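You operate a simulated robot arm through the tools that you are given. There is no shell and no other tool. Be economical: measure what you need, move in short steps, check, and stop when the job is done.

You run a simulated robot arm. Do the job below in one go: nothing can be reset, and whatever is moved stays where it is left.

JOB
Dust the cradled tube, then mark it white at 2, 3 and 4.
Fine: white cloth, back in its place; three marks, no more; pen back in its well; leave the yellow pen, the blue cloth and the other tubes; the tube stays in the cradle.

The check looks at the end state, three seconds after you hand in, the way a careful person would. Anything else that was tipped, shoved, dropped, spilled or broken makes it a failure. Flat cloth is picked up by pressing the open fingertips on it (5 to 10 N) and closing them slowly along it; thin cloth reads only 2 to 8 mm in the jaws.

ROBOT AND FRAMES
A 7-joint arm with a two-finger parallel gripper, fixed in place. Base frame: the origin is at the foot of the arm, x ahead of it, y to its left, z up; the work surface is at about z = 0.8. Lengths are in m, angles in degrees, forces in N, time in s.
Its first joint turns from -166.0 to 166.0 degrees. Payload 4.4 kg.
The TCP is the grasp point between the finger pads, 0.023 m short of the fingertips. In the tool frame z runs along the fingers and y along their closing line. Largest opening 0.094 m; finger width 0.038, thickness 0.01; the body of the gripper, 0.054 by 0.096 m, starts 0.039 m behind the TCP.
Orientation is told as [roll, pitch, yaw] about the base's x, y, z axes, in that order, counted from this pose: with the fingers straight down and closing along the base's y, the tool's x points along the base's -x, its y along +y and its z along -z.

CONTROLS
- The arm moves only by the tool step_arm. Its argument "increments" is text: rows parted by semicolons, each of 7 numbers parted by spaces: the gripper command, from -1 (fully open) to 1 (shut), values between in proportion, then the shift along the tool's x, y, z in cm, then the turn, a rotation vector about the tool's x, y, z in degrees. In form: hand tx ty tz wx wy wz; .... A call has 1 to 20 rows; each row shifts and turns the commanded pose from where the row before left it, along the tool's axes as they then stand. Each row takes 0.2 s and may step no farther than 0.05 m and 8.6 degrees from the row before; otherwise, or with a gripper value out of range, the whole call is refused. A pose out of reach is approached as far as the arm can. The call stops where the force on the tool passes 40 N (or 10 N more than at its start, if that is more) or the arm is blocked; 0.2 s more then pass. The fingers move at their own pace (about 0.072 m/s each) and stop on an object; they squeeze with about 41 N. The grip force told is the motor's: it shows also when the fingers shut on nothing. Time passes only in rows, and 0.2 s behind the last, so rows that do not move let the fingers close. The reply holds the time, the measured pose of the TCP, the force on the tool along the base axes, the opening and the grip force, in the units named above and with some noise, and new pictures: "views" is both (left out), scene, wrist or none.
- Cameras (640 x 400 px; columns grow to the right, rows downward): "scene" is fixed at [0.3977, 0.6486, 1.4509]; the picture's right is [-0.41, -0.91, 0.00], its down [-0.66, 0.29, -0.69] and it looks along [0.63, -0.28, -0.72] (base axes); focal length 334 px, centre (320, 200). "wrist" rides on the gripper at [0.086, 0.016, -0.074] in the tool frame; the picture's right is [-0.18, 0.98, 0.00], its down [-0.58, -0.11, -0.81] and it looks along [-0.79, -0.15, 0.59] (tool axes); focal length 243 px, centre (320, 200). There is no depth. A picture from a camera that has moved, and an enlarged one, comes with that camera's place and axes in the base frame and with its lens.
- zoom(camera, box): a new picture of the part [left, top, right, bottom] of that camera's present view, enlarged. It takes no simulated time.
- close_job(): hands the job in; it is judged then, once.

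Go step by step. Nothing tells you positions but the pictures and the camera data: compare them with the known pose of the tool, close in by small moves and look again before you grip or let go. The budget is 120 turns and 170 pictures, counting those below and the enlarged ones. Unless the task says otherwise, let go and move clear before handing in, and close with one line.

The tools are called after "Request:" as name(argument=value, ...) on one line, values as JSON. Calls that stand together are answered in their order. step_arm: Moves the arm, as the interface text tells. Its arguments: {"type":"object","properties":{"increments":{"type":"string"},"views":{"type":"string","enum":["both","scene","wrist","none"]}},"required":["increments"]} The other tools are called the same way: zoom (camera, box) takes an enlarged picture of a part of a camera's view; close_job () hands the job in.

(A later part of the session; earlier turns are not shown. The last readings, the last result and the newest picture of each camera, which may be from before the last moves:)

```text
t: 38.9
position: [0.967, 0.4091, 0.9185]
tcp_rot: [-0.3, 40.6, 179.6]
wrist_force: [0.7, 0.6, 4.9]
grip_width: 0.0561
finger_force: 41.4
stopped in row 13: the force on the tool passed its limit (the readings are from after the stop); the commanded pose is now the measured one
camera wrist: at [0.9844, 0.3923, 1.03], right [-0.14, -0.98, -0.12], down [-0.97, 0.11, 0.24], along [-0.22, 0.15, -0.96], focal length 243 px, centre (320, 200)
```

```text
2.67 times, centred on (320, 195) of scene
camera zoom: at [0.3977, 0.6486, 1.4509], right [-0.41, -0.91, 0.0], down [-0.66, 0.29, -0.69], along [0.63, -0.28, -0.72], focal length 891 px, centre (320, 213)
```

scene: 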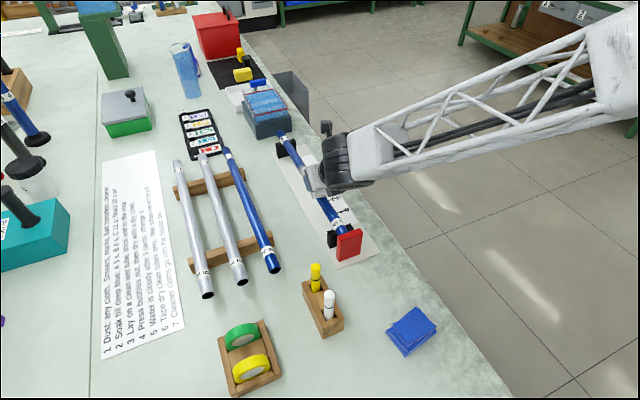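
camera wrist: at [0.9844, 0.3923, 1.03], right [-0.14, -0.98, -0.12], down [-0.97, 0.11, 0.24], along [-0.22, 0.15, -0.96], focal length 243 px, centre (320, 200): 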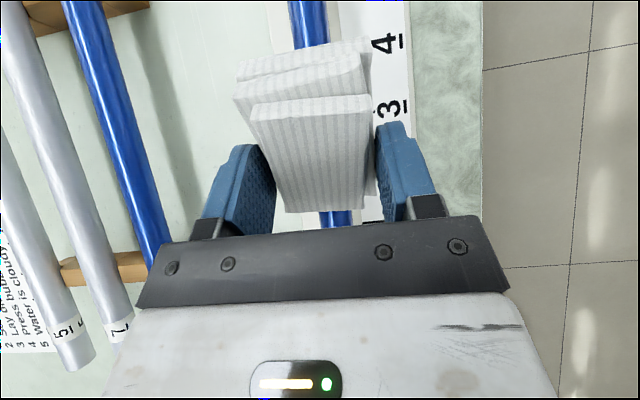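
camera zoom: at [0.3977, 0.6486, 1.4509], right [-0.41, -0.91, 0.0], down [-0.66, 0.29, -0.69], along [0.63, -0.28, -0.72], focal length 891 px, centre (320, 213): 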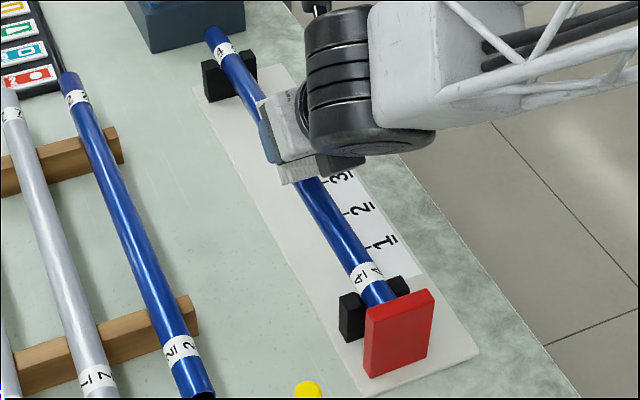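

Looks clean. Lifting straight up to inspect.

Request:
step_arm(increments="0.6 2.57 0 -3.06 0 0 0;0.6 2.57 0 -3.06 0 0 0;0.6 2.57 0 -3.06 0 0 0;0.6 -3 0 -2.5 0 0 0;0.6 -3 0 -2.5 0 0 0;0.6 -3 0 -2.5 0 0 0;0.6 -3 0 -2.5 0 0 0;0.6 0 0 0 0 0 0", views="wrist")

Request:
zoom(camera="scene", box=[260, 120, 380, 270])

```text
t: 40.7
position: [0.8059, 0.4101, 1.0377]
tcp_rot: [-0.2, 40.5, 179.7]
wrist_force: [0.1, -0.6, -0.9]
grip_width: 0.0557
finger_force: 40.9
camera wrist: at [0.8238, 0.3933, 1.1495], right [-0.14, -0.98, -0.12], down [-0.97, 0.11, 0.24], along [-0.22, 0.15, -0.96], focal length 243 px, centre (320, 200)
```

wrist: 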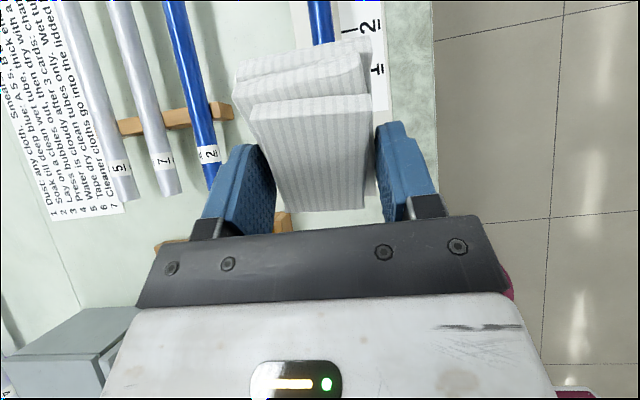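

```text
2.67 times, centred on (320, 195) of scene
camera zoom: at [0.3977, 0.6486, 1.4509], right [-0.41, -0.91, 0.0], down [-0.66, 0.29, -0.69], along [0.63, -0.28, -0.72], focal length 891 px, centre (320, 213)
```

zoom: 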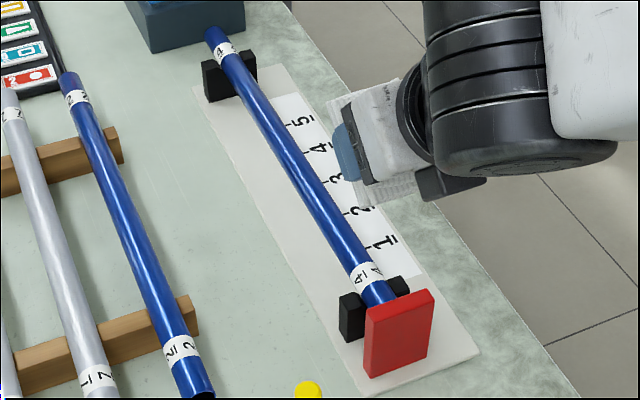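

The tube is clean and unmoved. Returning the cloth: untilt, move back and restore yaw to 74°.

Request:
step_arm(increments="0.6 0 0 0 0 -8.08 0;0.6 0 0 0 0 -8.08 0;0.6 0 0 0 0 -8.08 0;0.6 0 0 0 0 -8.08 0;0.6 0 0 0 0 -8.08 0;0.6 -4.2 1.67 0 0 0 0;0.6 -4.2 1.67 0 0 0 0;0.6 -4.2 1.67 0 0 0 0;0.6 0 0 0 0 0 0", views="none")

Request:
step_arm(increments="0.6 0 0 0 0 0 8.15;0.6 0 0 0 0 0 8.15;0.6 0 0 0 0 0 8.15;0.6 0 0 0 0 0 8.15;0.6 0 0 0 0 0 8.15;0.6 0 0 0 0 0 8.15;0.6 0 0 0 0 0 8.15;0.6 0 0 0 0 0 8.15;0.6 0 0 0 0 0 8.15;0.6 0 0 0 0 0 8.15;0.6 0 0 0 0 0 8.15;0.6 0 0 0 0 0 8.15;0.6 0 0 0 0 0 8.15;0.6 0 0 0 0 0 0")

```text
t: 42.7
position: [0.681, 0.3603, 1.0372]
tcp_rot: [-0.3, 0.0, 179.8]
wrist_force: [-0.2, -0.3, 0.1]
grip_width: 0.0557
finger_force: 41.0
```

```text
t: 45.7
position: [0.6842, 0.3602, 1.0359]
tcp_rot: [0.0, -0.3, 73.7]
wrist_force: [0.3, -0.5, -0.1]
grip_width: 0.0556
finger_force: 41.1
camera wrist: at [0.644, 0.2803, 1.1089], right [-0.89, 0.45, 0.0], down [0.27, 0.53, 0.81], along [0.36, 0.72, -0.59], focal length 243 px, centre (320, 200)
```

scene: 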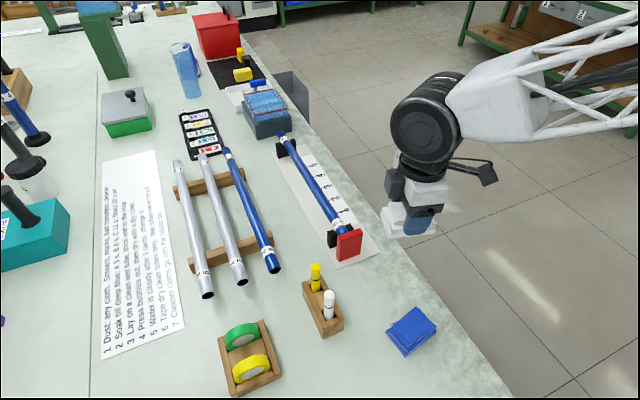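
wrist: 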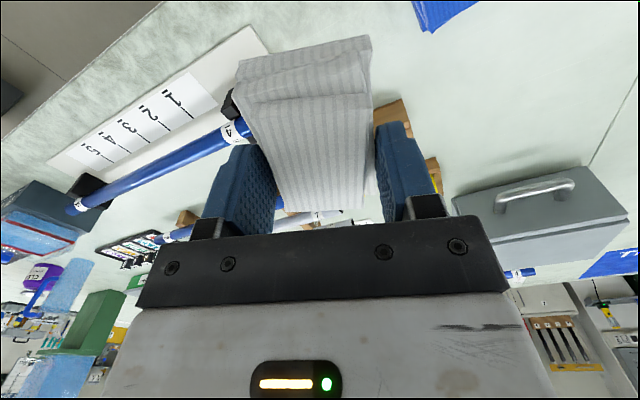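

Descending toward the return spot.

Request:
step_arm(increments="0.6 0.05 0.2 4.5 0 0 0;0.6 0 0 4.5 0 0 0;0.6 0 0 4.5 0 0 0;0.6 0 0 3.5 0 0 0;0.6 0 0 1.2 0 0 0;0.6 0 0 0 0 0 0", views="scene")

Request:
zoom(camera="scene", box=[280, 240, 450, 360])

```text
t: 47.1
position: [0.6811, 0.3596, 0.8529]
tcp_rot: [0.0, -0.2, 74.0]
wrist_force: [-0.1, -0.3, -1.4]
grip_width: 0.0557
finger_force: 41.0
```

scene: 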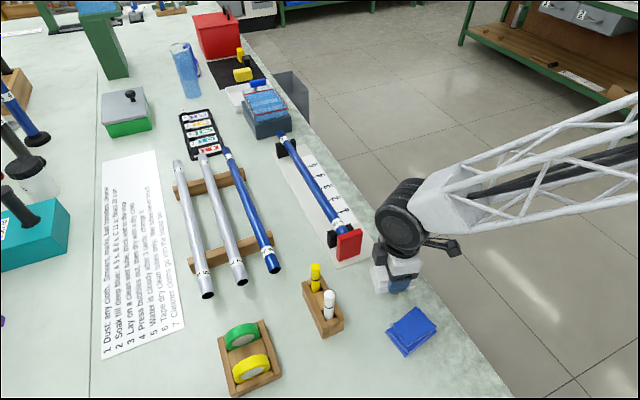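

```text
3.33 times, centred on (365, 300) of scene
camera zoom: at [0.3977, 0.6486, 1.4509], right [-0.41, -0.91, 0.0], down [-0.66, 0.29, -0.69], along [0.63, -0.28, -0.72], focal length 1114 px, centre (170, -133)
```

zoom: 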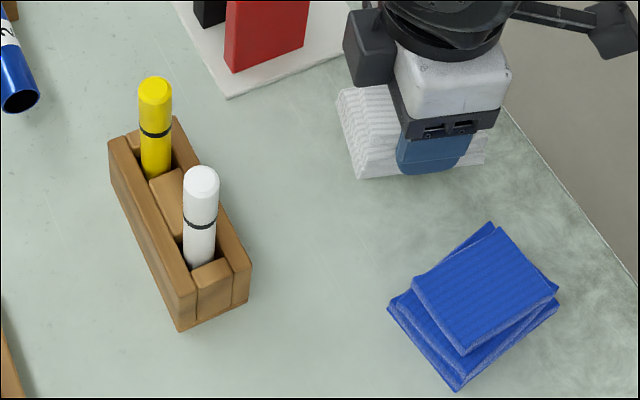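

The corner should land right on the original spot (358,195). Lowering the last bit.

Request:
step_arm(increments="0.6 0 0 0.7 0 0 0;0.6 0 0 0.4 0 0 0;0.6 0 0 0.2 0 0 0;0.6 0 0 0 0 0 0", views="none")

Request:
step_arm(increments="0.6 0 0 0.2 0 0 0;0.6 0 0 0 0 0 0", views="none")

Request:
zoom(camera="scene", box=[280, 240, 450, 360])

```text
t: 48.1
position: [0.68, 0.3594, 0.8394]
tcp_rot: [0.0, -0.2, 73.9]
wrist_force: [0.5, -0.4, 0.0]
grip_width: 0.0558
finger_force: 41.1
```

```text
t: 48.7
position: [0.6802, 0.3602, 0.8388]
tcp_rot: [0.0, -0.2, 73.9]
wrist_force: [0.8, -1.6, 5.9]
grip_width: 0.0556
finger_force: 40.7
```

```text
3.33 times, centred on (365, 300) of scene
camera zoom: at [0.3977, 0.6486, 1.4509], right [-0.41, -0.91, 0.0], down [-0.66, 0.29, -0.69], along [0.63, -0.28, -0.72], focal length 1114 px, centre (170, -133)
```

zoom: 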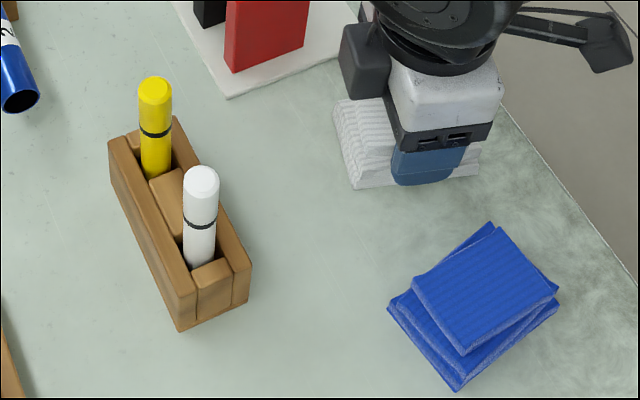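

Touching down. Compared with the original the pad is turned about 7°, so I'll lift slightly, turn +7°, set down and release.

Request:
step_arm(increments="0.6 0 0 -0.5 0 0 0;0.6 0 0 0 0 0 -7;0.6 0 0 0.3 0 0 0;0.6 0 0 0.15 0 0 0;0.6 0 0 0 0 0 0", views="none")

Request:
zoom(camera="scene", box=[280, 240, 450, 360])

```text
t: 49.9
position: [0.68, 0.3601, 0.8387]
tcp_rot: [0.0, -0.2, 80.9]
wrist_force: [-0.9, -0.3, -0.9]
grip_width: 0.0555
finger_force: 41.3
```

```text
3.33 times, centred on (365, 300) of scene
camera zoom: at [0.3977, 0.6486, 1.4509], right [-0.41, -0.91, 0.0], down [-0.66, 0.29, -0.69], along [0.63, -0.28, -0.72], focal length 1114 px, centre (170, -133)
```

zoom: 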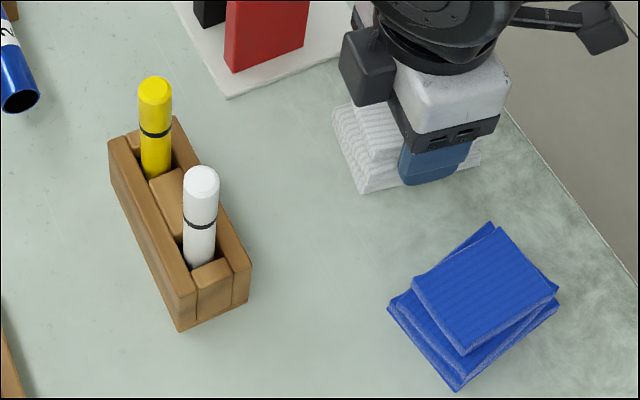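

It matches the original within about 2 mm. Set down, release and rise.

Request:
step_arm(increments="0.6 0 0 0.1 0 0 0;0.2 0 0 0 0 0 0;-0.2 0 0 0 0 0 0;-0.6 0 0 0 0 0 0;-1 0 0 0 0 0 0;-1 0 0 -3 0 0 0;-1 0 0 -4.5 0 0 0;-1 0 0 -4.5 0 0 0;-1 0 0 -4.5 0 0 0;-1 0 0 0 0 0 0")

Request:
zoom(camera="scene", box=[280, 240, 450, 360])

```text
t: 52.1
position: [0.6851, 0.3615, 1.0058]
tcp_rot: [0.1, -0.2, 80.9]
wrist_force: [0.3, -0.7, 0.5]
grip_width: 0.0942
finger_force: 0.0
camera wrist: at [0.6554, 0.2779, 1.0781], right [-0.94, 0.34, 0.0], down [0.2, 0.55, 0.81], along [0.27, 0.76, -0.59], focal length 243 px, centre (320, 200)
```

scene: 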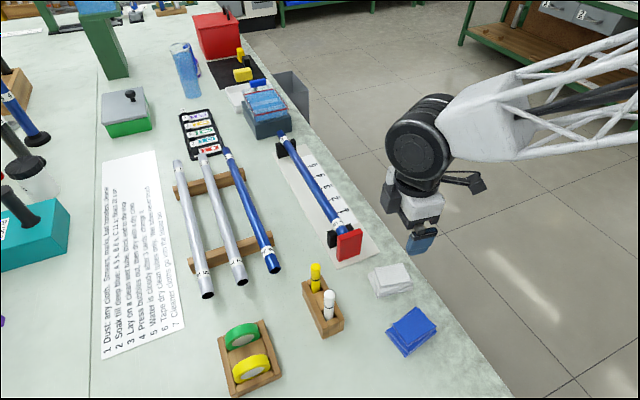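
wrist: 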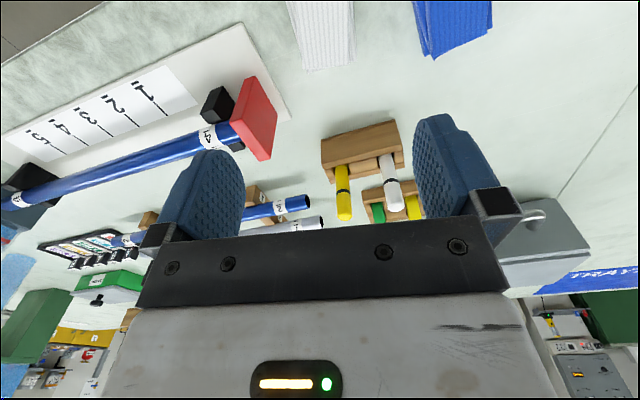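

```text
3.33 times, centred on (365, 300) of scene
camera zoom: at [0.3977, 0.6486, 1.4509], right [-0.41, -0.91, 0.0], down [-0.66, 0.29, -0.69], along [0.63, -0.28, -0.72], focal length 1114 px, centre (170, -133)
```

zoom: 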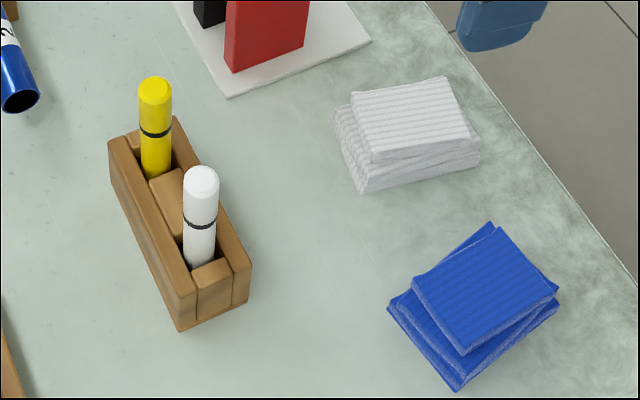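

The cloth is back within about 2–3 mm. Triangulation puts the white pen top at (0.653, 0.518, 0.917) and the yellow pen 6 cm farther in x. I'll turn to yaw 0 and move above the white pen.

Request:
step_arm(increments="-1 0 0 -2 0 0 8.09;-1 0 0 -2 0 0 8.09;-1 0 0 0 0 0 8.09;-1 0 0 0 0 0 8.09;-1 0 0 0 0 0 8.09;-1 0 0 0 0 0 8.09;-1 0 0 0 0 0 8.09;-1 0 0 0 0 0 8.09;-1 0 0 0 0 0 8.09;-1 0 0 0 0 0 8.09;-1 0.81 3.9 0 0 0 0;-1 0.81 3.9 0 0 0 0;-1 0.81 3.9 0 0 0 0;-1 0.81 3.9 0 0 0 0;-1 0 0 0 0 0 0")

Request:
zoom(camera="scene", box=[280, 240, 380, 360])

```text
t: 55.3
position: [0.6491, 0.5148, 1.0402]
tcp_rot: [0.2, 0.1, -0.1]
wrist_force: [-0.2, -0.4, -0.7]
grip_width: 0.094
finger_force: 0.1
camera wrist: at [0.5633, 0.5306, 1.1129], right [0.18, 0.98, 0.0], down [0.58, -0.11, 0.81], along [0.79, -0.15, -0.59], focal length 243 px, centre (320, 200)
```

scene: 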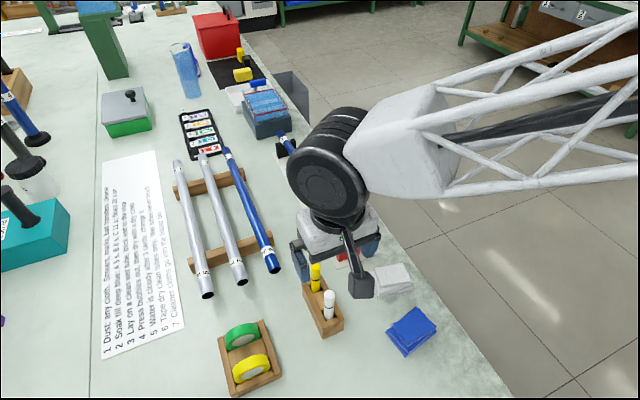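
wrist: 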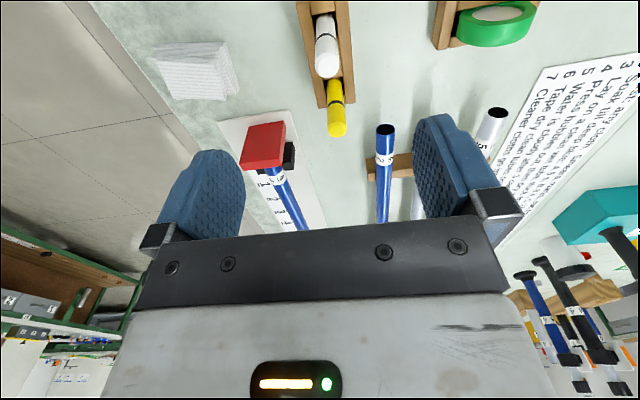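

```text
3.33 times, centred on (330, 300) of scene
camera zoom: at [0.3977, 0.6486, 1.4509], right [-0.41, -0.91, 0.0], down [-0.66, 0.29, -0.69], along [0.63, -0.28, -0.72], focal length 1114 px, centre (287, -133)
```

zoom: 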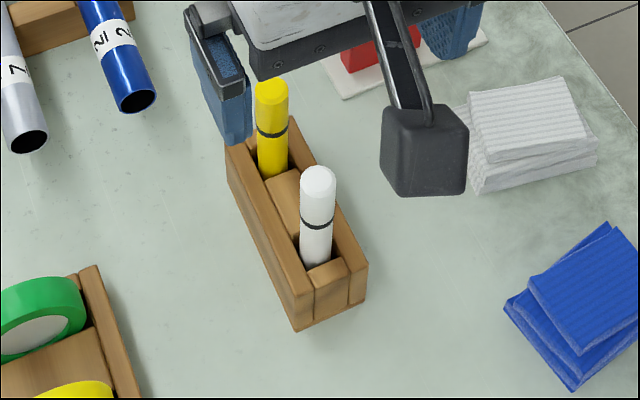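

The white pen is confirmed at about (0.655, 0.518). Descending over it to TCP z≈0.888, which keeps the palm clear of the pen top.

Request:
step_arm(increments="-1 -0.6 0.3 2.5 0 0 0;-1 0 0 4 0 0 0;-1 0 0 4 0 0 0;-1 0 0 2 0 0 0;-1 0 0 0 0 0 0")

Request:
zoom(camera="scene", box=[280, 240, 380, 360])

```text
t: 56.5
position: [0.6537, 0.5195, 0.9179]
tcp_rot: [0.1, 0.0, 0.1]
wrist_force: [-0.4, 0.7, 0.6]
grip_width: 0.0938
finger_force: 0.0
camera wrist: at [0.5676, 0.5353, 0.9911], right [0.18, 0.98, 0.0], down [0.58, -0.11, 0.81], along [0.79, -0.15, -0.59], focal length 243 px, centre (320, 200)
```

scene: 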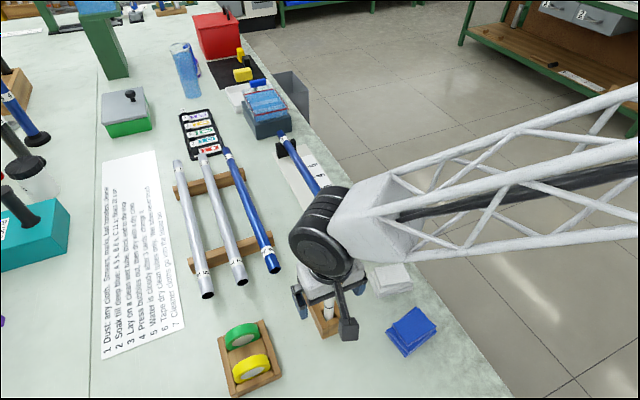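
wrist: 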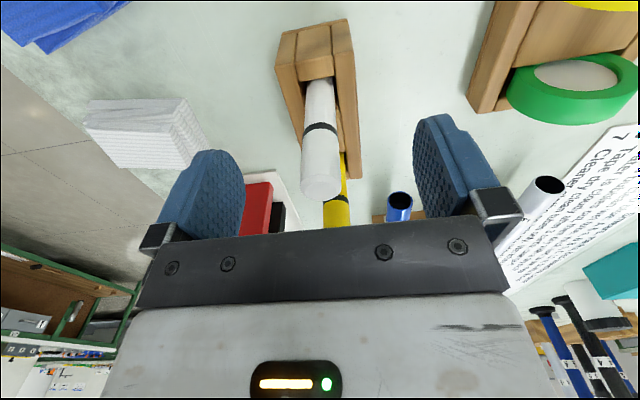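

```text
3.33 times, centred on (330, 300) of scene
camera zoom: at [0.3977, 0.6486, 1.4509], right [-0.41, -0.91, 0.0], down [-0.66, 0.29, -0.69], along [0.63, -0.28, -0.72], focal length 1114 px, centre (287, -133)
```

zoom: 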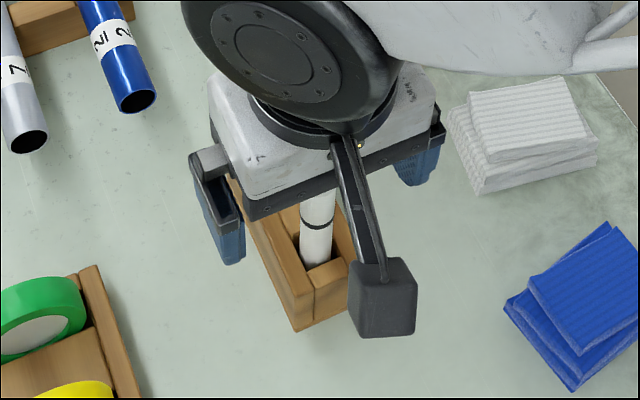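

The pen top sits right at the TCP. Lowering 2.7 cm and closing on it.

Request:
step_arm(increments="-1 0 0 1.5 0 0 0;-1 0 0 1.2 0 0 0;-0.5 0 0 0 0 0 0;0 0 0 0 0 0 0;0.3 0 0 0 0 0 0;0.5 0 0 0 0 0 0;0.6 0 0 0 0 0 0;0.7 0 0 0 0 0 0;0.8 0 0 0 0 0 0;0.9 0 0 0 0 0 0;0.9 0 0 0 0 0 0")

```text
t: 58.9
position: [0.6543, 0.5185, 0.8923]
tcp_rot: [0.3, 0.0, 0.1]
wrist_force: [0.3, -0.9, 1.4]
grip_width: 0.0161
finger_force: 40.8
camera wrist: at [0.5684, 0.5343, 0.9651], right [0.18, 0.98, 0.0], down [0.58, -0.11, 0.81], along [0.79, -0.15, -0.59], focal length 243 px, centre (320, 200)
```

scene: 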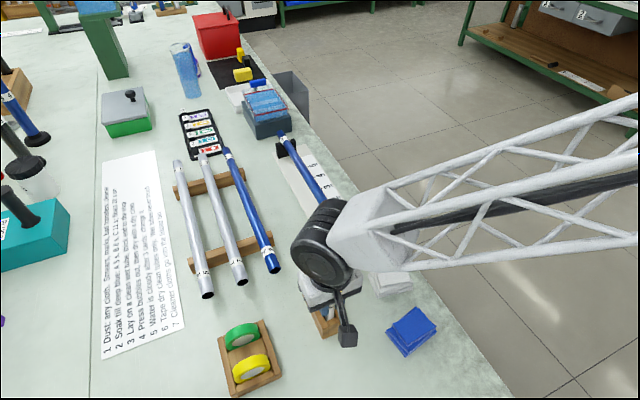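
wrist: 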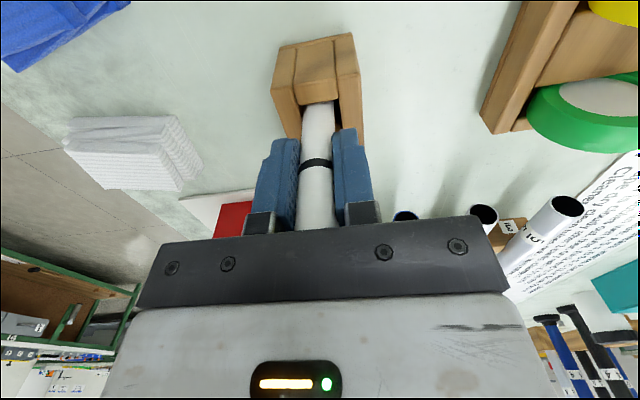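

Gripped at 16 mm. Pulling straight up.

Request:
step_arm(increments="0.95 0 0 -1 0 0 0;0.95 0 0 -2 0 0 0;0.95 0 0 -3 0 0 0;0.95 0 0 -4 0 0 0;0.95 0 0 -4 0 0 0;0.95 0 0 -4 0 0 0;0.95 0 0 0 0 0 0")

Request:
zoom(camera="scene", box=[270, 200, 390, 350])

Request:
zoom(camera="wrist", box=[220, 0, 420, 240])

```text
t: 60.5
position: [0.654, 0.5182, 1.0703]
tcp_rot: [0.2, 0.0, 0.0]
wrist_force: [0.7, 0.1, -1.1]
grip_width: 0.0162
finger_force: 41.0
camera wrist: at [0.5701, 0.5344, 1.1441], right [0.18, 0.98, 0.0], down [0.58, -0.11, 0.81], along [0.79, -0.15, -0.59], focal length 243 px, centre (320, 200)
```

scene: 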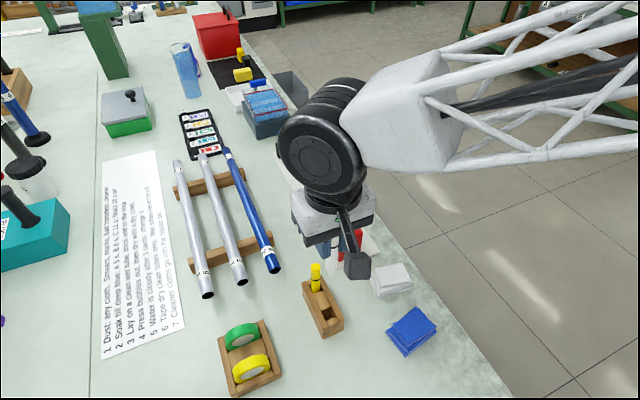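
wrist: 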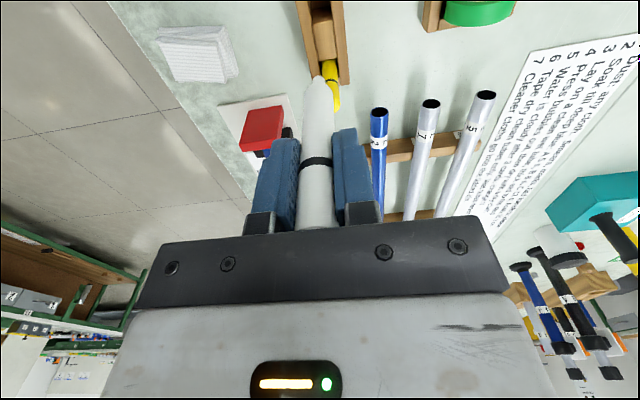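

```text
2.67 times, centred on (330, 275) of scene
camera zoom: at [0.3977, 0.6486, 1.4509], right [-0.41, -0.91, 0.0], down [-0.66, 0.29, -0.69], along [0.63, -0.28, -0.72], focal length 891 px, centre (293, 0)
```

zoom: 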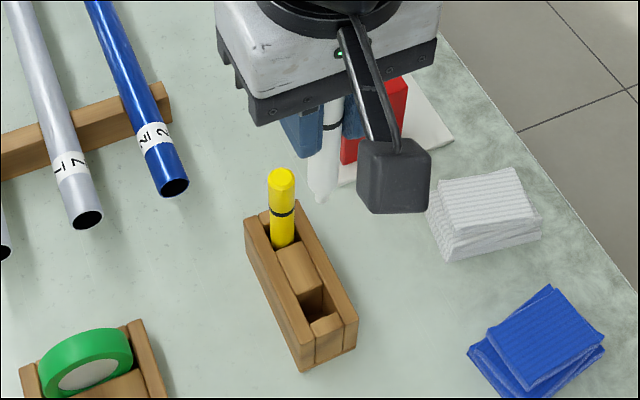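

```text
1.67 times, centred on (320, 120) of wrist
camera zoom: at [0.5701, 0.5344, 1.1441], right [0.18, 0.98, 0.0], down [0.58, -0.11, 0.81], along [0.79, -0.15, -0.59], focal length 404 px, centre (320, 333)
```

zoom: 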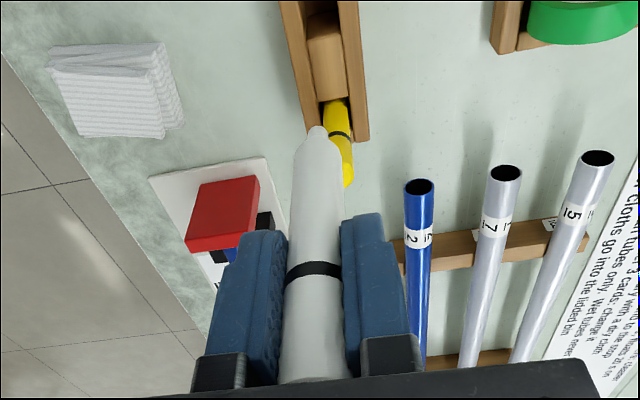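

The pen tip points down, 9.5 cm below the TCP. I'll raise, yaw to 180° and move toward the tube.

Request:
step_arm(increments="0.95 0 0 -3 0 0 -8.18;0.95 0 0 0 0 0 -8.18;0.95 0 0 0 0 0 -8.18;0.95 0 0 0 0 0 -8.18;0.95 0 0 0 0 0 -8.18;0.95 0 0 0 0 0 -8.18;0.95 0 0 0 0 0 -8.18;0.95 0 0 0 0 0 -8.18;0.95 0 0 0 0 0 -8.18;0.95 0 0 0 0 0 -8.18;0.95 0 0 0 0 0 -8.18;0.95 0 0 0 0 0 -8.18;0.95 0 0 0 0 0 -8.18;0.95 0 0 0 0 0 -8.18;0.95 0 0 0 0 0 -8.18;0.95 0 0 0 0 0 -8.18;0.95 0 0 0 0 0 -8.18;0.95 0 0 0 0 0 -8.18;0.95 0 0 0 0 0 -8.18;0.95 0 0 0 0 0 -8.18", views="none")

Request:
step_arm(increments="0.95 0 0 0 0 0 -8.18;0.95 0 0 0 0 0 -8.18;0.95 4 2.2 0 0 0 0;0.95 4 2.2 0 0 0 0;0.95 4 2.2 0 0 0 0;0.95 4 2.2 0 0 0 0;0.95 4 2.2 0 0 0 0;0.95 0 0 0 0 7.5 0;0.95 0 0 0 0 7.5 0;0.95 0 0 0 0 7.5 0;0.95 0 0 0 0 7.5 0;0.95 0 0 0 0 0 0")

```text
t: 64.7
position: [0.6536, 0.5184, 1.1006]
tcp_rot: [-0.1, 0.0, 163.7]
wrist_force: [-0.1, -0.8, 0.3]
grip_width: 0.0163
finger_force: 40.8
```

```text
t: 67.3
position: [0.8548, 0.4075, 1.1012]
tcp_rot: [-0.2, 30.2, 179.9]
wrist_force: [-0.3, 0.4, -0.5]
grip_width: 0.0164
finger_force: 40.9
camera wrist: at [0.8934, 0.3911, 1.2076], right [-0.16, -0.98, -0.1], down [-0.91, 0.11, 0.41], along [-0.39, 0.15, -0.91], focal length 243 px, centre (320, 200)
```

scene: 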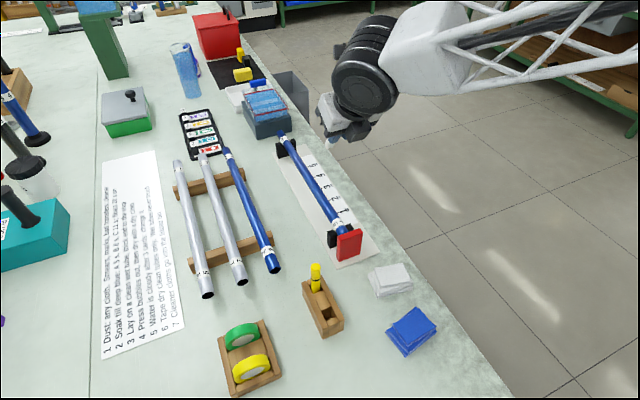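
wrist: 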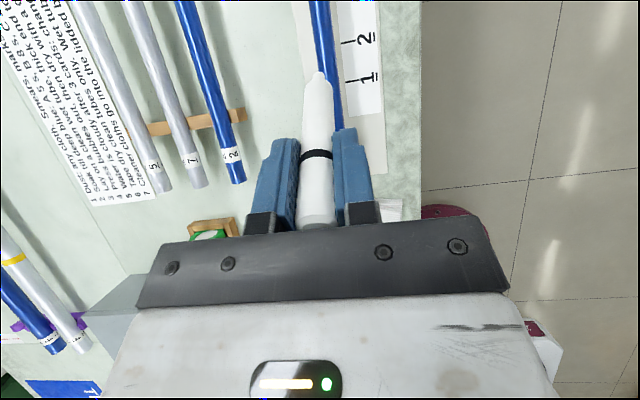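

The ticks are visible, with tick 1 at x≈0.907 and tick 2 at x≈0.956. Bringing the tip to about 4 cm above mark 2 for a closer look.

Request:
step_arm(increments="0.95 -0.45 -0.1 4.3 0 0 0;0.95 -0.45 -0.1 4.3 0 0 0;0.95 -0.45 0 4.3 0 0 0;0.95 0 0 0 0 0 0")

Request:
zoom(camera="wrist", box=[260, 0, 440, 140])

Request:
zoom(camera="scene", box=[270, 120, 370, 260])

```text
t: 68.3
position: [0.9036, 0.4121, 0.984]
tcp_rot: [-0.1, 30.0, 179.8]
wrist_force: [-0.1, 0.3, 0.6]
grip_width: 0.0162
finger_force: 40.7
camera wrist: at [0.9423, 0.3948, 1.091], right [-0.16, -0.98, -0.1], down [-0.91, 0.11, 0.41], along [-0.39, 0.15, -0.91], focal length 243 px, centre (320, 200)
```

scene: 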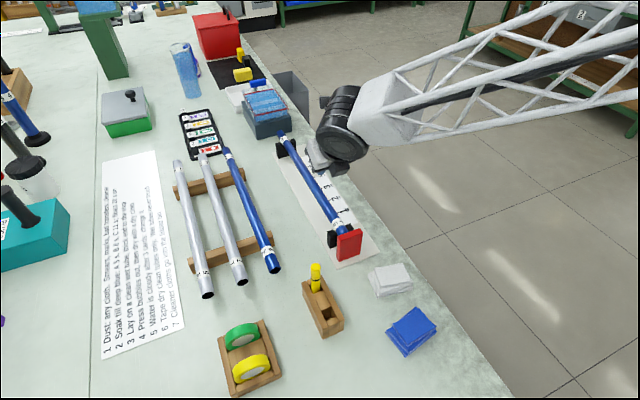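
wrist: 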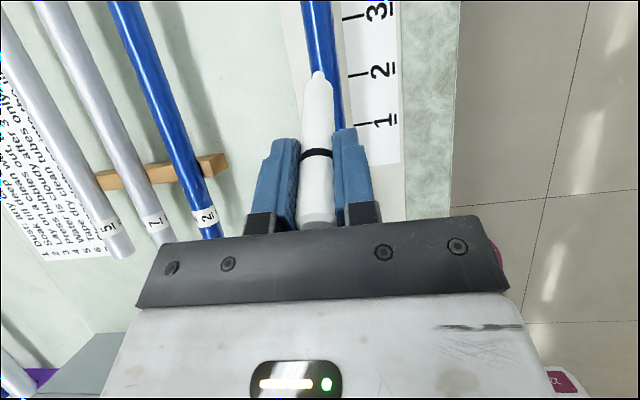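

```text
2.86 times, centred on (350, 70) of wrist
camera zoom: at [0.9423, 0.3948, 1.091], right [-0.16, -0.98, -0.1], down [-0.91, 0.11, 0.41], along [-0.39, 0.15, -0.91], focal length 693 px, centre (234, 571)
```

zoom: 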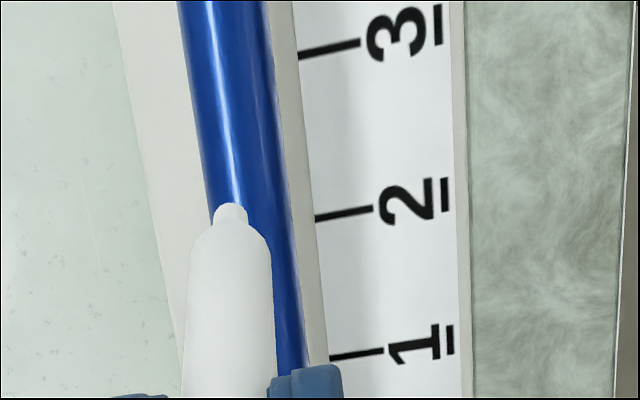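

```text
2.86 times, centred on (320, 190) of scene
camera zoom: at [0.3977, 0.6486, 1.4509], right [-0.41, -0.91, 0.0], down [-0.66, 0.29, -0.69], along [0.63, -0.28, -0.72], focal length 955 px, centre (320, 229)
```

zoom: 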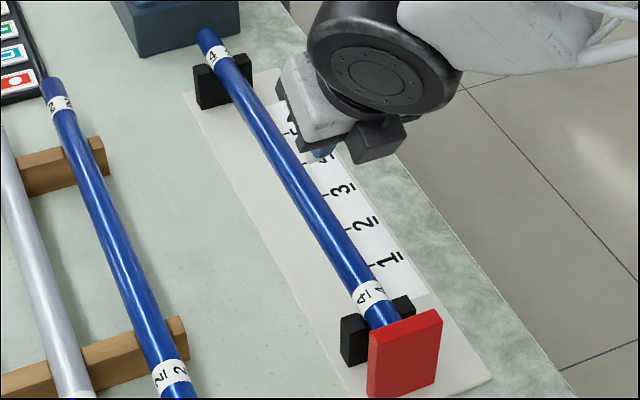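

The pen slid about 7 mm outward in the grip, so the tip is now about 10.4 cm from the TCP. It now hangs over tick 2 (x≈0.9555) and on the tube axis (y≈0.412). Descending straight down 3 cm.

Request:
step_arm(increments="0.95 -0.8 0 1.3 0 0 0;0.95 -0.75 0 1.3 0 0 0;0.95 0 0 0 0 0 0")

Request:
zoom(camera="wrist", box=[260, 0, 440, 140])

```text
t: 69.1
position: [0.9045, 0.41, 0.9533]
tcp_rot: [-0.2, 30.0, 179.8]
wrist_force: [0.2, 0.0, -0.2]
grip_width: 0.0165
finger_force: 40.6
camera wrist: at [0.9434, 0.394, 1.06], right [-0.16, -0.98, -0.1], down [-0.91, 0.11, 0.41], along [-0.39, 0.15, -0.91], focal length 243 px, centre (320, 200)
```

scene: 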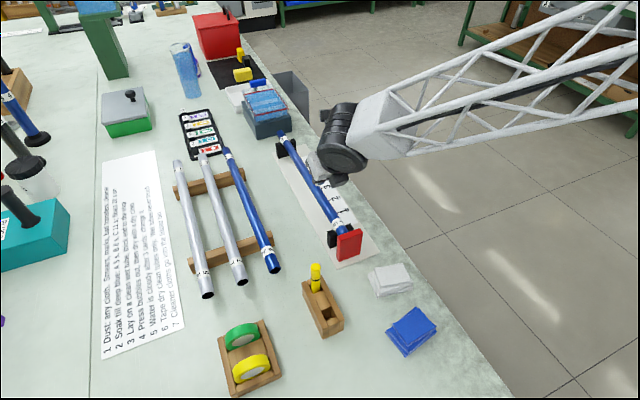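
wrist: 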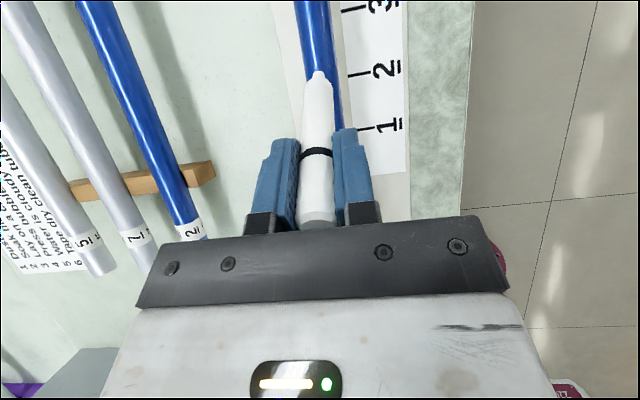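

```text
2.86 times, centred on (350, 70) of wrist
camera zoom: at [0.9434, 0.394, 1.06], right [-0.16, -0.98, -0.1], down [-0.91, 0.11, 0.41], along [-0.39, 0.15, -0.91], focal length 693 px, centre (234, 571)
```

zoom: 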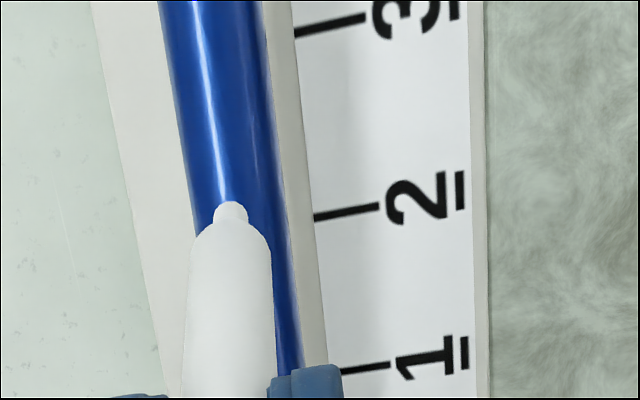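

The tip is about 6 mm above the tube. Shifting 2.5 mm back to the tick and feeling down in small steps.

Request:
step_arm(increments="0.95 -0.217 0 -0.125 0 0 0;0.95 -0.15 0 0.26 0 0 0;0.95 0 0 0 0 0 0", views="none")

Request:
step_arm(increments="0.95 -0.075 0 0.13 0 0 0;0.95 0 0 0 0 0 0", views="none")

Request:
step_arm(increments="0.95 -0.05 0 0.087 0 0 0;0.95 0 0 0 0 0 0", views="wrist")

```text
t: 69.9
position: [0.9035, 0.4097, 0.9505]
tcp_rot: [-0.2, 30.0, 179.7]
wrist_force: [0.8, -0.5, -0.1]
grip_width: 0.0162
finger_force: 40.4
```

```text
t: 70.5
position: [0.9044, 0.4093, 0.9492]
tcp_rot: [-0.2, 30.0, 179.9]
wrist_force: [0.3, 0.4, -0.6]
grip_width: 0.0165
finger_force: 40.9
```

```text
t: 71.1
position: [0.903, 0.4106, 0.9479]
tcp_rot: [-0.2, 30.1, 179.8]
wrist_force: [-0.2, 0.3, 1.1]
grip_width: 0.0164
finger_force: 41.5
camera wrist: at [0.9418, 0.3945, 1.0539], right [-0.16, -0.98, -0.1], down [-0.91, 0.11, 0.41], along [-0.39, 0.15, -0.91], focal length 243 px, centre (320, 200)
```

wrist: 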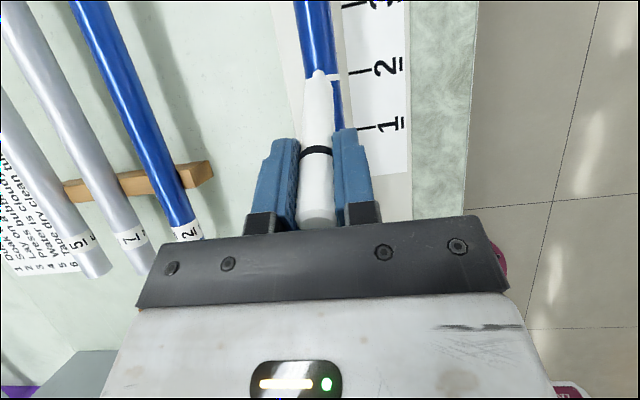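

A white band has appeared at 2. I'll check it closely and lift straight off.

Request:
zoom(camera="wrist", box=[260, 0, 440, 140])

Request:
step_arm(increments="0.95 1 0 -1.73 0 0 0;0.95 0.5 0 -0.87 0 0 0;0.95 0 0 0 0 0 0", views="wrist")

Request:
zoom(camera="wrist", box=[260, 0, 440, 140])

```text
2.86 times, centred on (350, 70) of wrist
camera zoom: at [0.9418, 0.3945, 1.0539], right [-0.16, -0.98, -0.1], down [-0.91, 0.11, 0.41], along [-0.39, 0.15, -0.91], focal length 693 px, centre (234, 571)
```

zoom: 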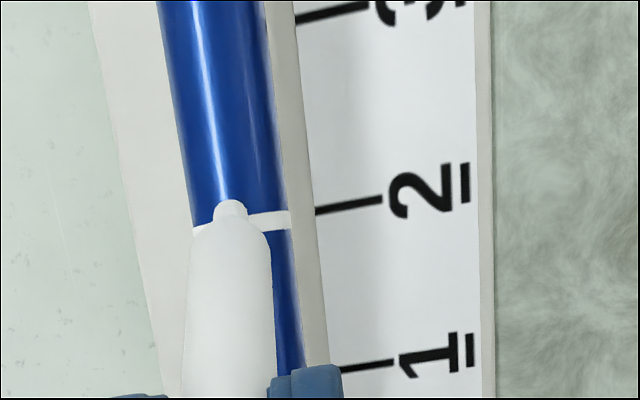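

```text
t: 71.9
position: [0.9032, 0.4118, 0.9765]
tcp_rot: [-0.2, 29.9, 179.7]
wrist_force: [-0.2, -0.1, -0.5]
grip_width: 0.0167
finger_force: 41.0
camera wrist: at [0.9425, 0.395, 1.0831], right [-0.16, -0.98, -0.1], down [-0.91, 0.11, 0.41], along [-0.39, 0.15, -0.91], focal length 243 px, centre (320, 200)
```

wrist: 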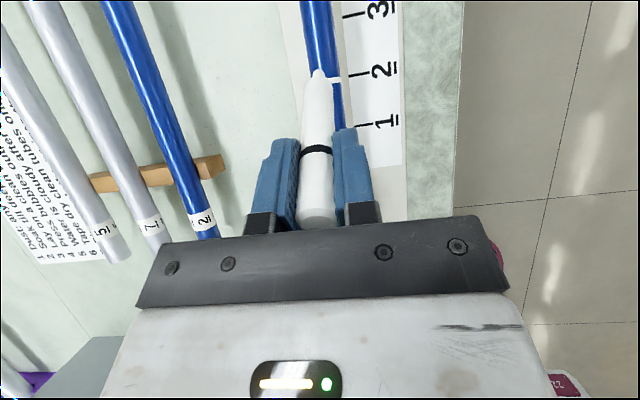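

```text
2.86 times, centred on (350, 70) of wrist
camera zoom: at [0.9425, 0.395, 1.0831], right [-0.16, -0.98, -0.1], down [-0.91, 0.11, 0.41], along [-0.39, 0.15, -0.91], focal length 693 px, centre (234, 571)
```

zoom: 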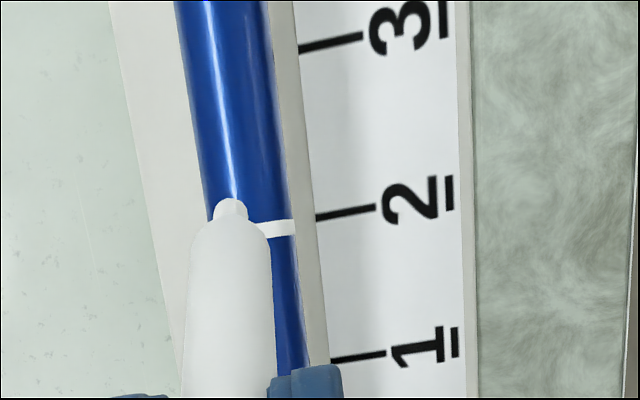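

Mark 2 is a neat band, about 3 mm short of the tick. I'll correct for that and move +5.3 cm in x to mark 3.

Request:
step_arm(increments="0.95 2.3 0 1.33 0 0 0;0.95 2.3 0 1.33 0 0 0;0.95 -1 0 1.73 0 0 0;0.95 -0.25 0 0.43 0 0 0;0.95 0 0 0 0 0 0", views="none")

Request:
zoom(camera="wrist", box=[260, 0, 440, 140])

```text
t: 73.1
position: [0.9573, 0.4094, 0.9539]
tcp_rot: [-0.3, 29.9, 179.9]
wrist_force: [-0.3, 0.3, -0.7]
grip_width: 0.016
finger_force: 41.1
```

```text
2.86 times, centred on (350, 70) of wrist
camera zoom: at [0.9963, 0.3927, 1.0599], right [-0.16, -0.98, -0.1], down [-0.91, 0.11, 0.41], along [-0.39, 0.15, -0.91], focal length 693 px, centre (234, 571)
```

zoom: 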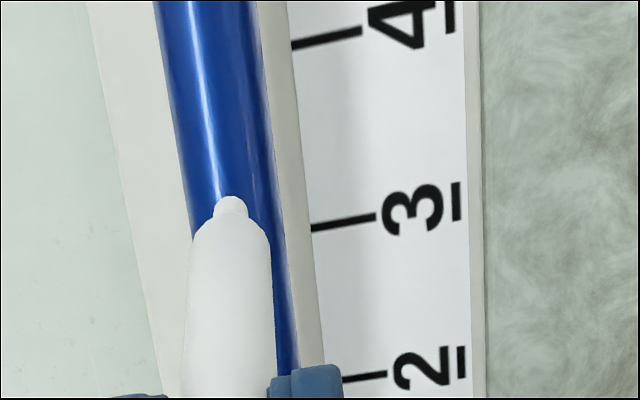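

About 2.5 mm past tick 3. I'll shift back and feel down.

Request:
step_arm(increments="0.95 -0.2 0 -0.115 0 0 0;0.95 -0.17 0 0.3 0 0 0;0.95 0 0 0 0 0 0", views="none")

Request:
zoom(camera="wrist", box=[260, 0, 440, 140])

```text
t: 73.9
position: [0.9535, 0.4106, 0.9502]
tcp_rot: [-0.3, 30.0, 179.9]
wrist_force: [0.3, -0.6, -0.2]
grip_width: 0.0163
finger_force: 41.1
```

```text
2.86 times, centred on (350, 70) of wrist
camera zoom: at [0.9933, 0.3936, 1.0569], right [-0.16, -0.98, -0.1], down [-0.91, 0.11, 0.41], along [-0.39, 0.15, -0.91], focal length 693 px, centre (234, 571)
```

zoom: 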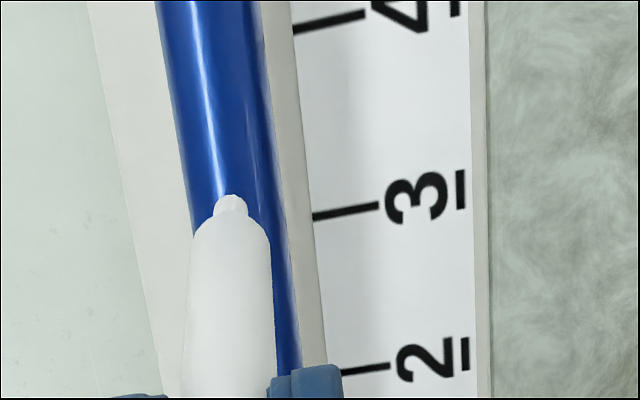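

Well aligned with tick 3. Feeling down.

Request:
step_arm(increments="0.95 -0.05 0 0.087 0 0 0;0.95 0 0 0 0 0 0", views="none")

Request:
zoom(camera="wrist", box=[260, 0, 440, 140])

```text
t: 74.5
position: [0.956, 0.4107, 0.9494]
tcp_rot: [-0.2, 30.1, 179.8]
wrist_force: [0.2, -0.9, 2.2]
grip_width: 0.0161
finger_force: 40.7
```

```text
2.86 times, centred on (350, 70) of wrist
camera zoom: at [0.9932, 0.3939, 1.0556], right [-0.16, -0.98, -0.1], down [-0.91, 0.11, 0.41], along [-0.39, 0.15, -0.91], focal length 693 px, centre (234, 571)
```

zoom: 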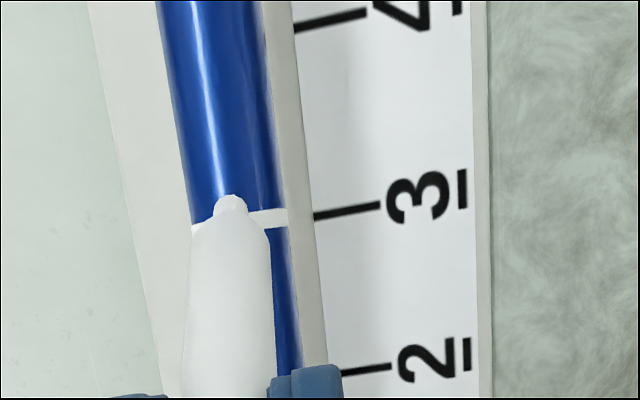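

Mark 3 is made. Lifting, moving +5 cm to mark 4 and stopping just above it.

Request:
step_arm(increments="0.95 1.25 0 -2.165 0 0 0;0.95 2.165 0 1.25 0 0 0;0.95 2.165 0 1.25 0 0 0;0.95 -1 0 1.73 0 0 0;0.95 0 0 0 0 0 0", views="none")

Request:
zoom(camera="wrist", box=[260, 0, 440, 140])

```text
t: 75.7
position: [1.0054, 0.4109, 0.9518]
tcp_rot: [-0.2, 30.1, 179.8]
wrist_force: [0.1, -0.3, -1.0]
grip_width: 0.0165
finger_force: 40.8
```

```text
2.86 times, centred on (350, 70) of wrist
camera zoom: at [1.0441, 0.3939, 1.0587], right [-0.16, -0.98, -0.1], down [-0.91, 0.11, 0.41], along [-0.39, 0.15, -0.91], focal length 693 px, centre (234, 571)
```

zoom: 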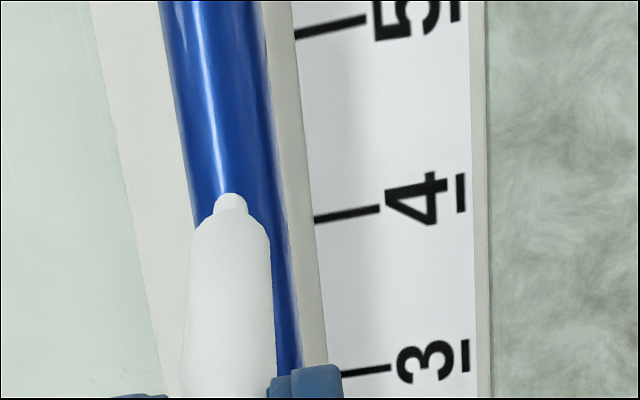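

Aligned with tick 4 the same way as before. Feeling down.

Request:
step_arm(increments="0.95 -0.15 0 0.26 0 0 0;0.95 0 0 0 0 0 0", views="none")

Request:
zoom(camera="wrist", box=[260, 0, 440, 140])

```text
t: 76.3
position: [1.0055, 0.4098, 0.9504]
tcp_rot: [-0.1, 30.1, 179.8]
wrist_force: [-0.4, -1.1, 1.3]
grip_width: 0.0164
finger_force: 40.6
```

```text
2.86 times, centred on (350, 70) of wrist
camera zoom: at [1.0439, 0.3933, 1.0559], right [-0.16, -0.98, -0.1], down [-0.91, 0.11, 0.41], along [-0.39, 0.15, -0.91], focal length 693 px, centre (234, 571)
```

zoom: 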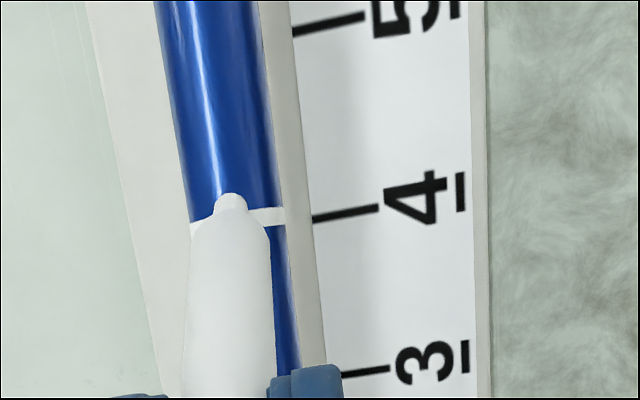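

All three marks are made. Lifting away, retreating and untilting.

Request:
step_arm(increments="0.95 2.5 0 -4.33 0 0 0;0.95 2.5 0 -4.33 0 0 0;0.95 2.5 0 -4.33 0 0 0;0.95 -3.46 0 -2 0 0 0;0.95 -3.46 0 -2 0 0 0;0.95 -3.46 0 -2 0 0 0;0.95 -3.46 0 -2 0 0 0;0.95 -3.46 0 -2 0 0 0;0.95 0 0 0 0 -7.525 0;0.95 0 0 0 0 -7.525 0;0.95 0 0 0 0 -7.525 0;0.95 0 0 0 0 -7.525 0;0.95 0 0 0 0 0 0", views="none")

Request:
zoom(camera="scene", box=[260, 120, 380, 270])

```text
t: 79.1
position: [0.8043, 0.4096, 1.0999]
tcp_rot: [-0.2, -0.2, 179.9]
wrist_force: [-0.1, 0.2, -0.1]
grip_width: 0.0168
finger_force: 41.0
```

```text
2.67 times, centred on (320, 195) of scene
camera zoom: at [0.3977, 0.6486, 1.4509], right [-0.41, -0.91, 0.0], down [-0.66, 0.29, -0.69], along [0.63, -0.28, -0.72], focal length 891 px, centre (320, 213)
```

zoom: 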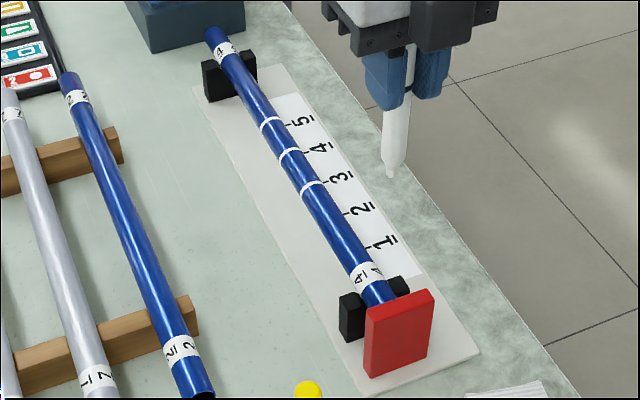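

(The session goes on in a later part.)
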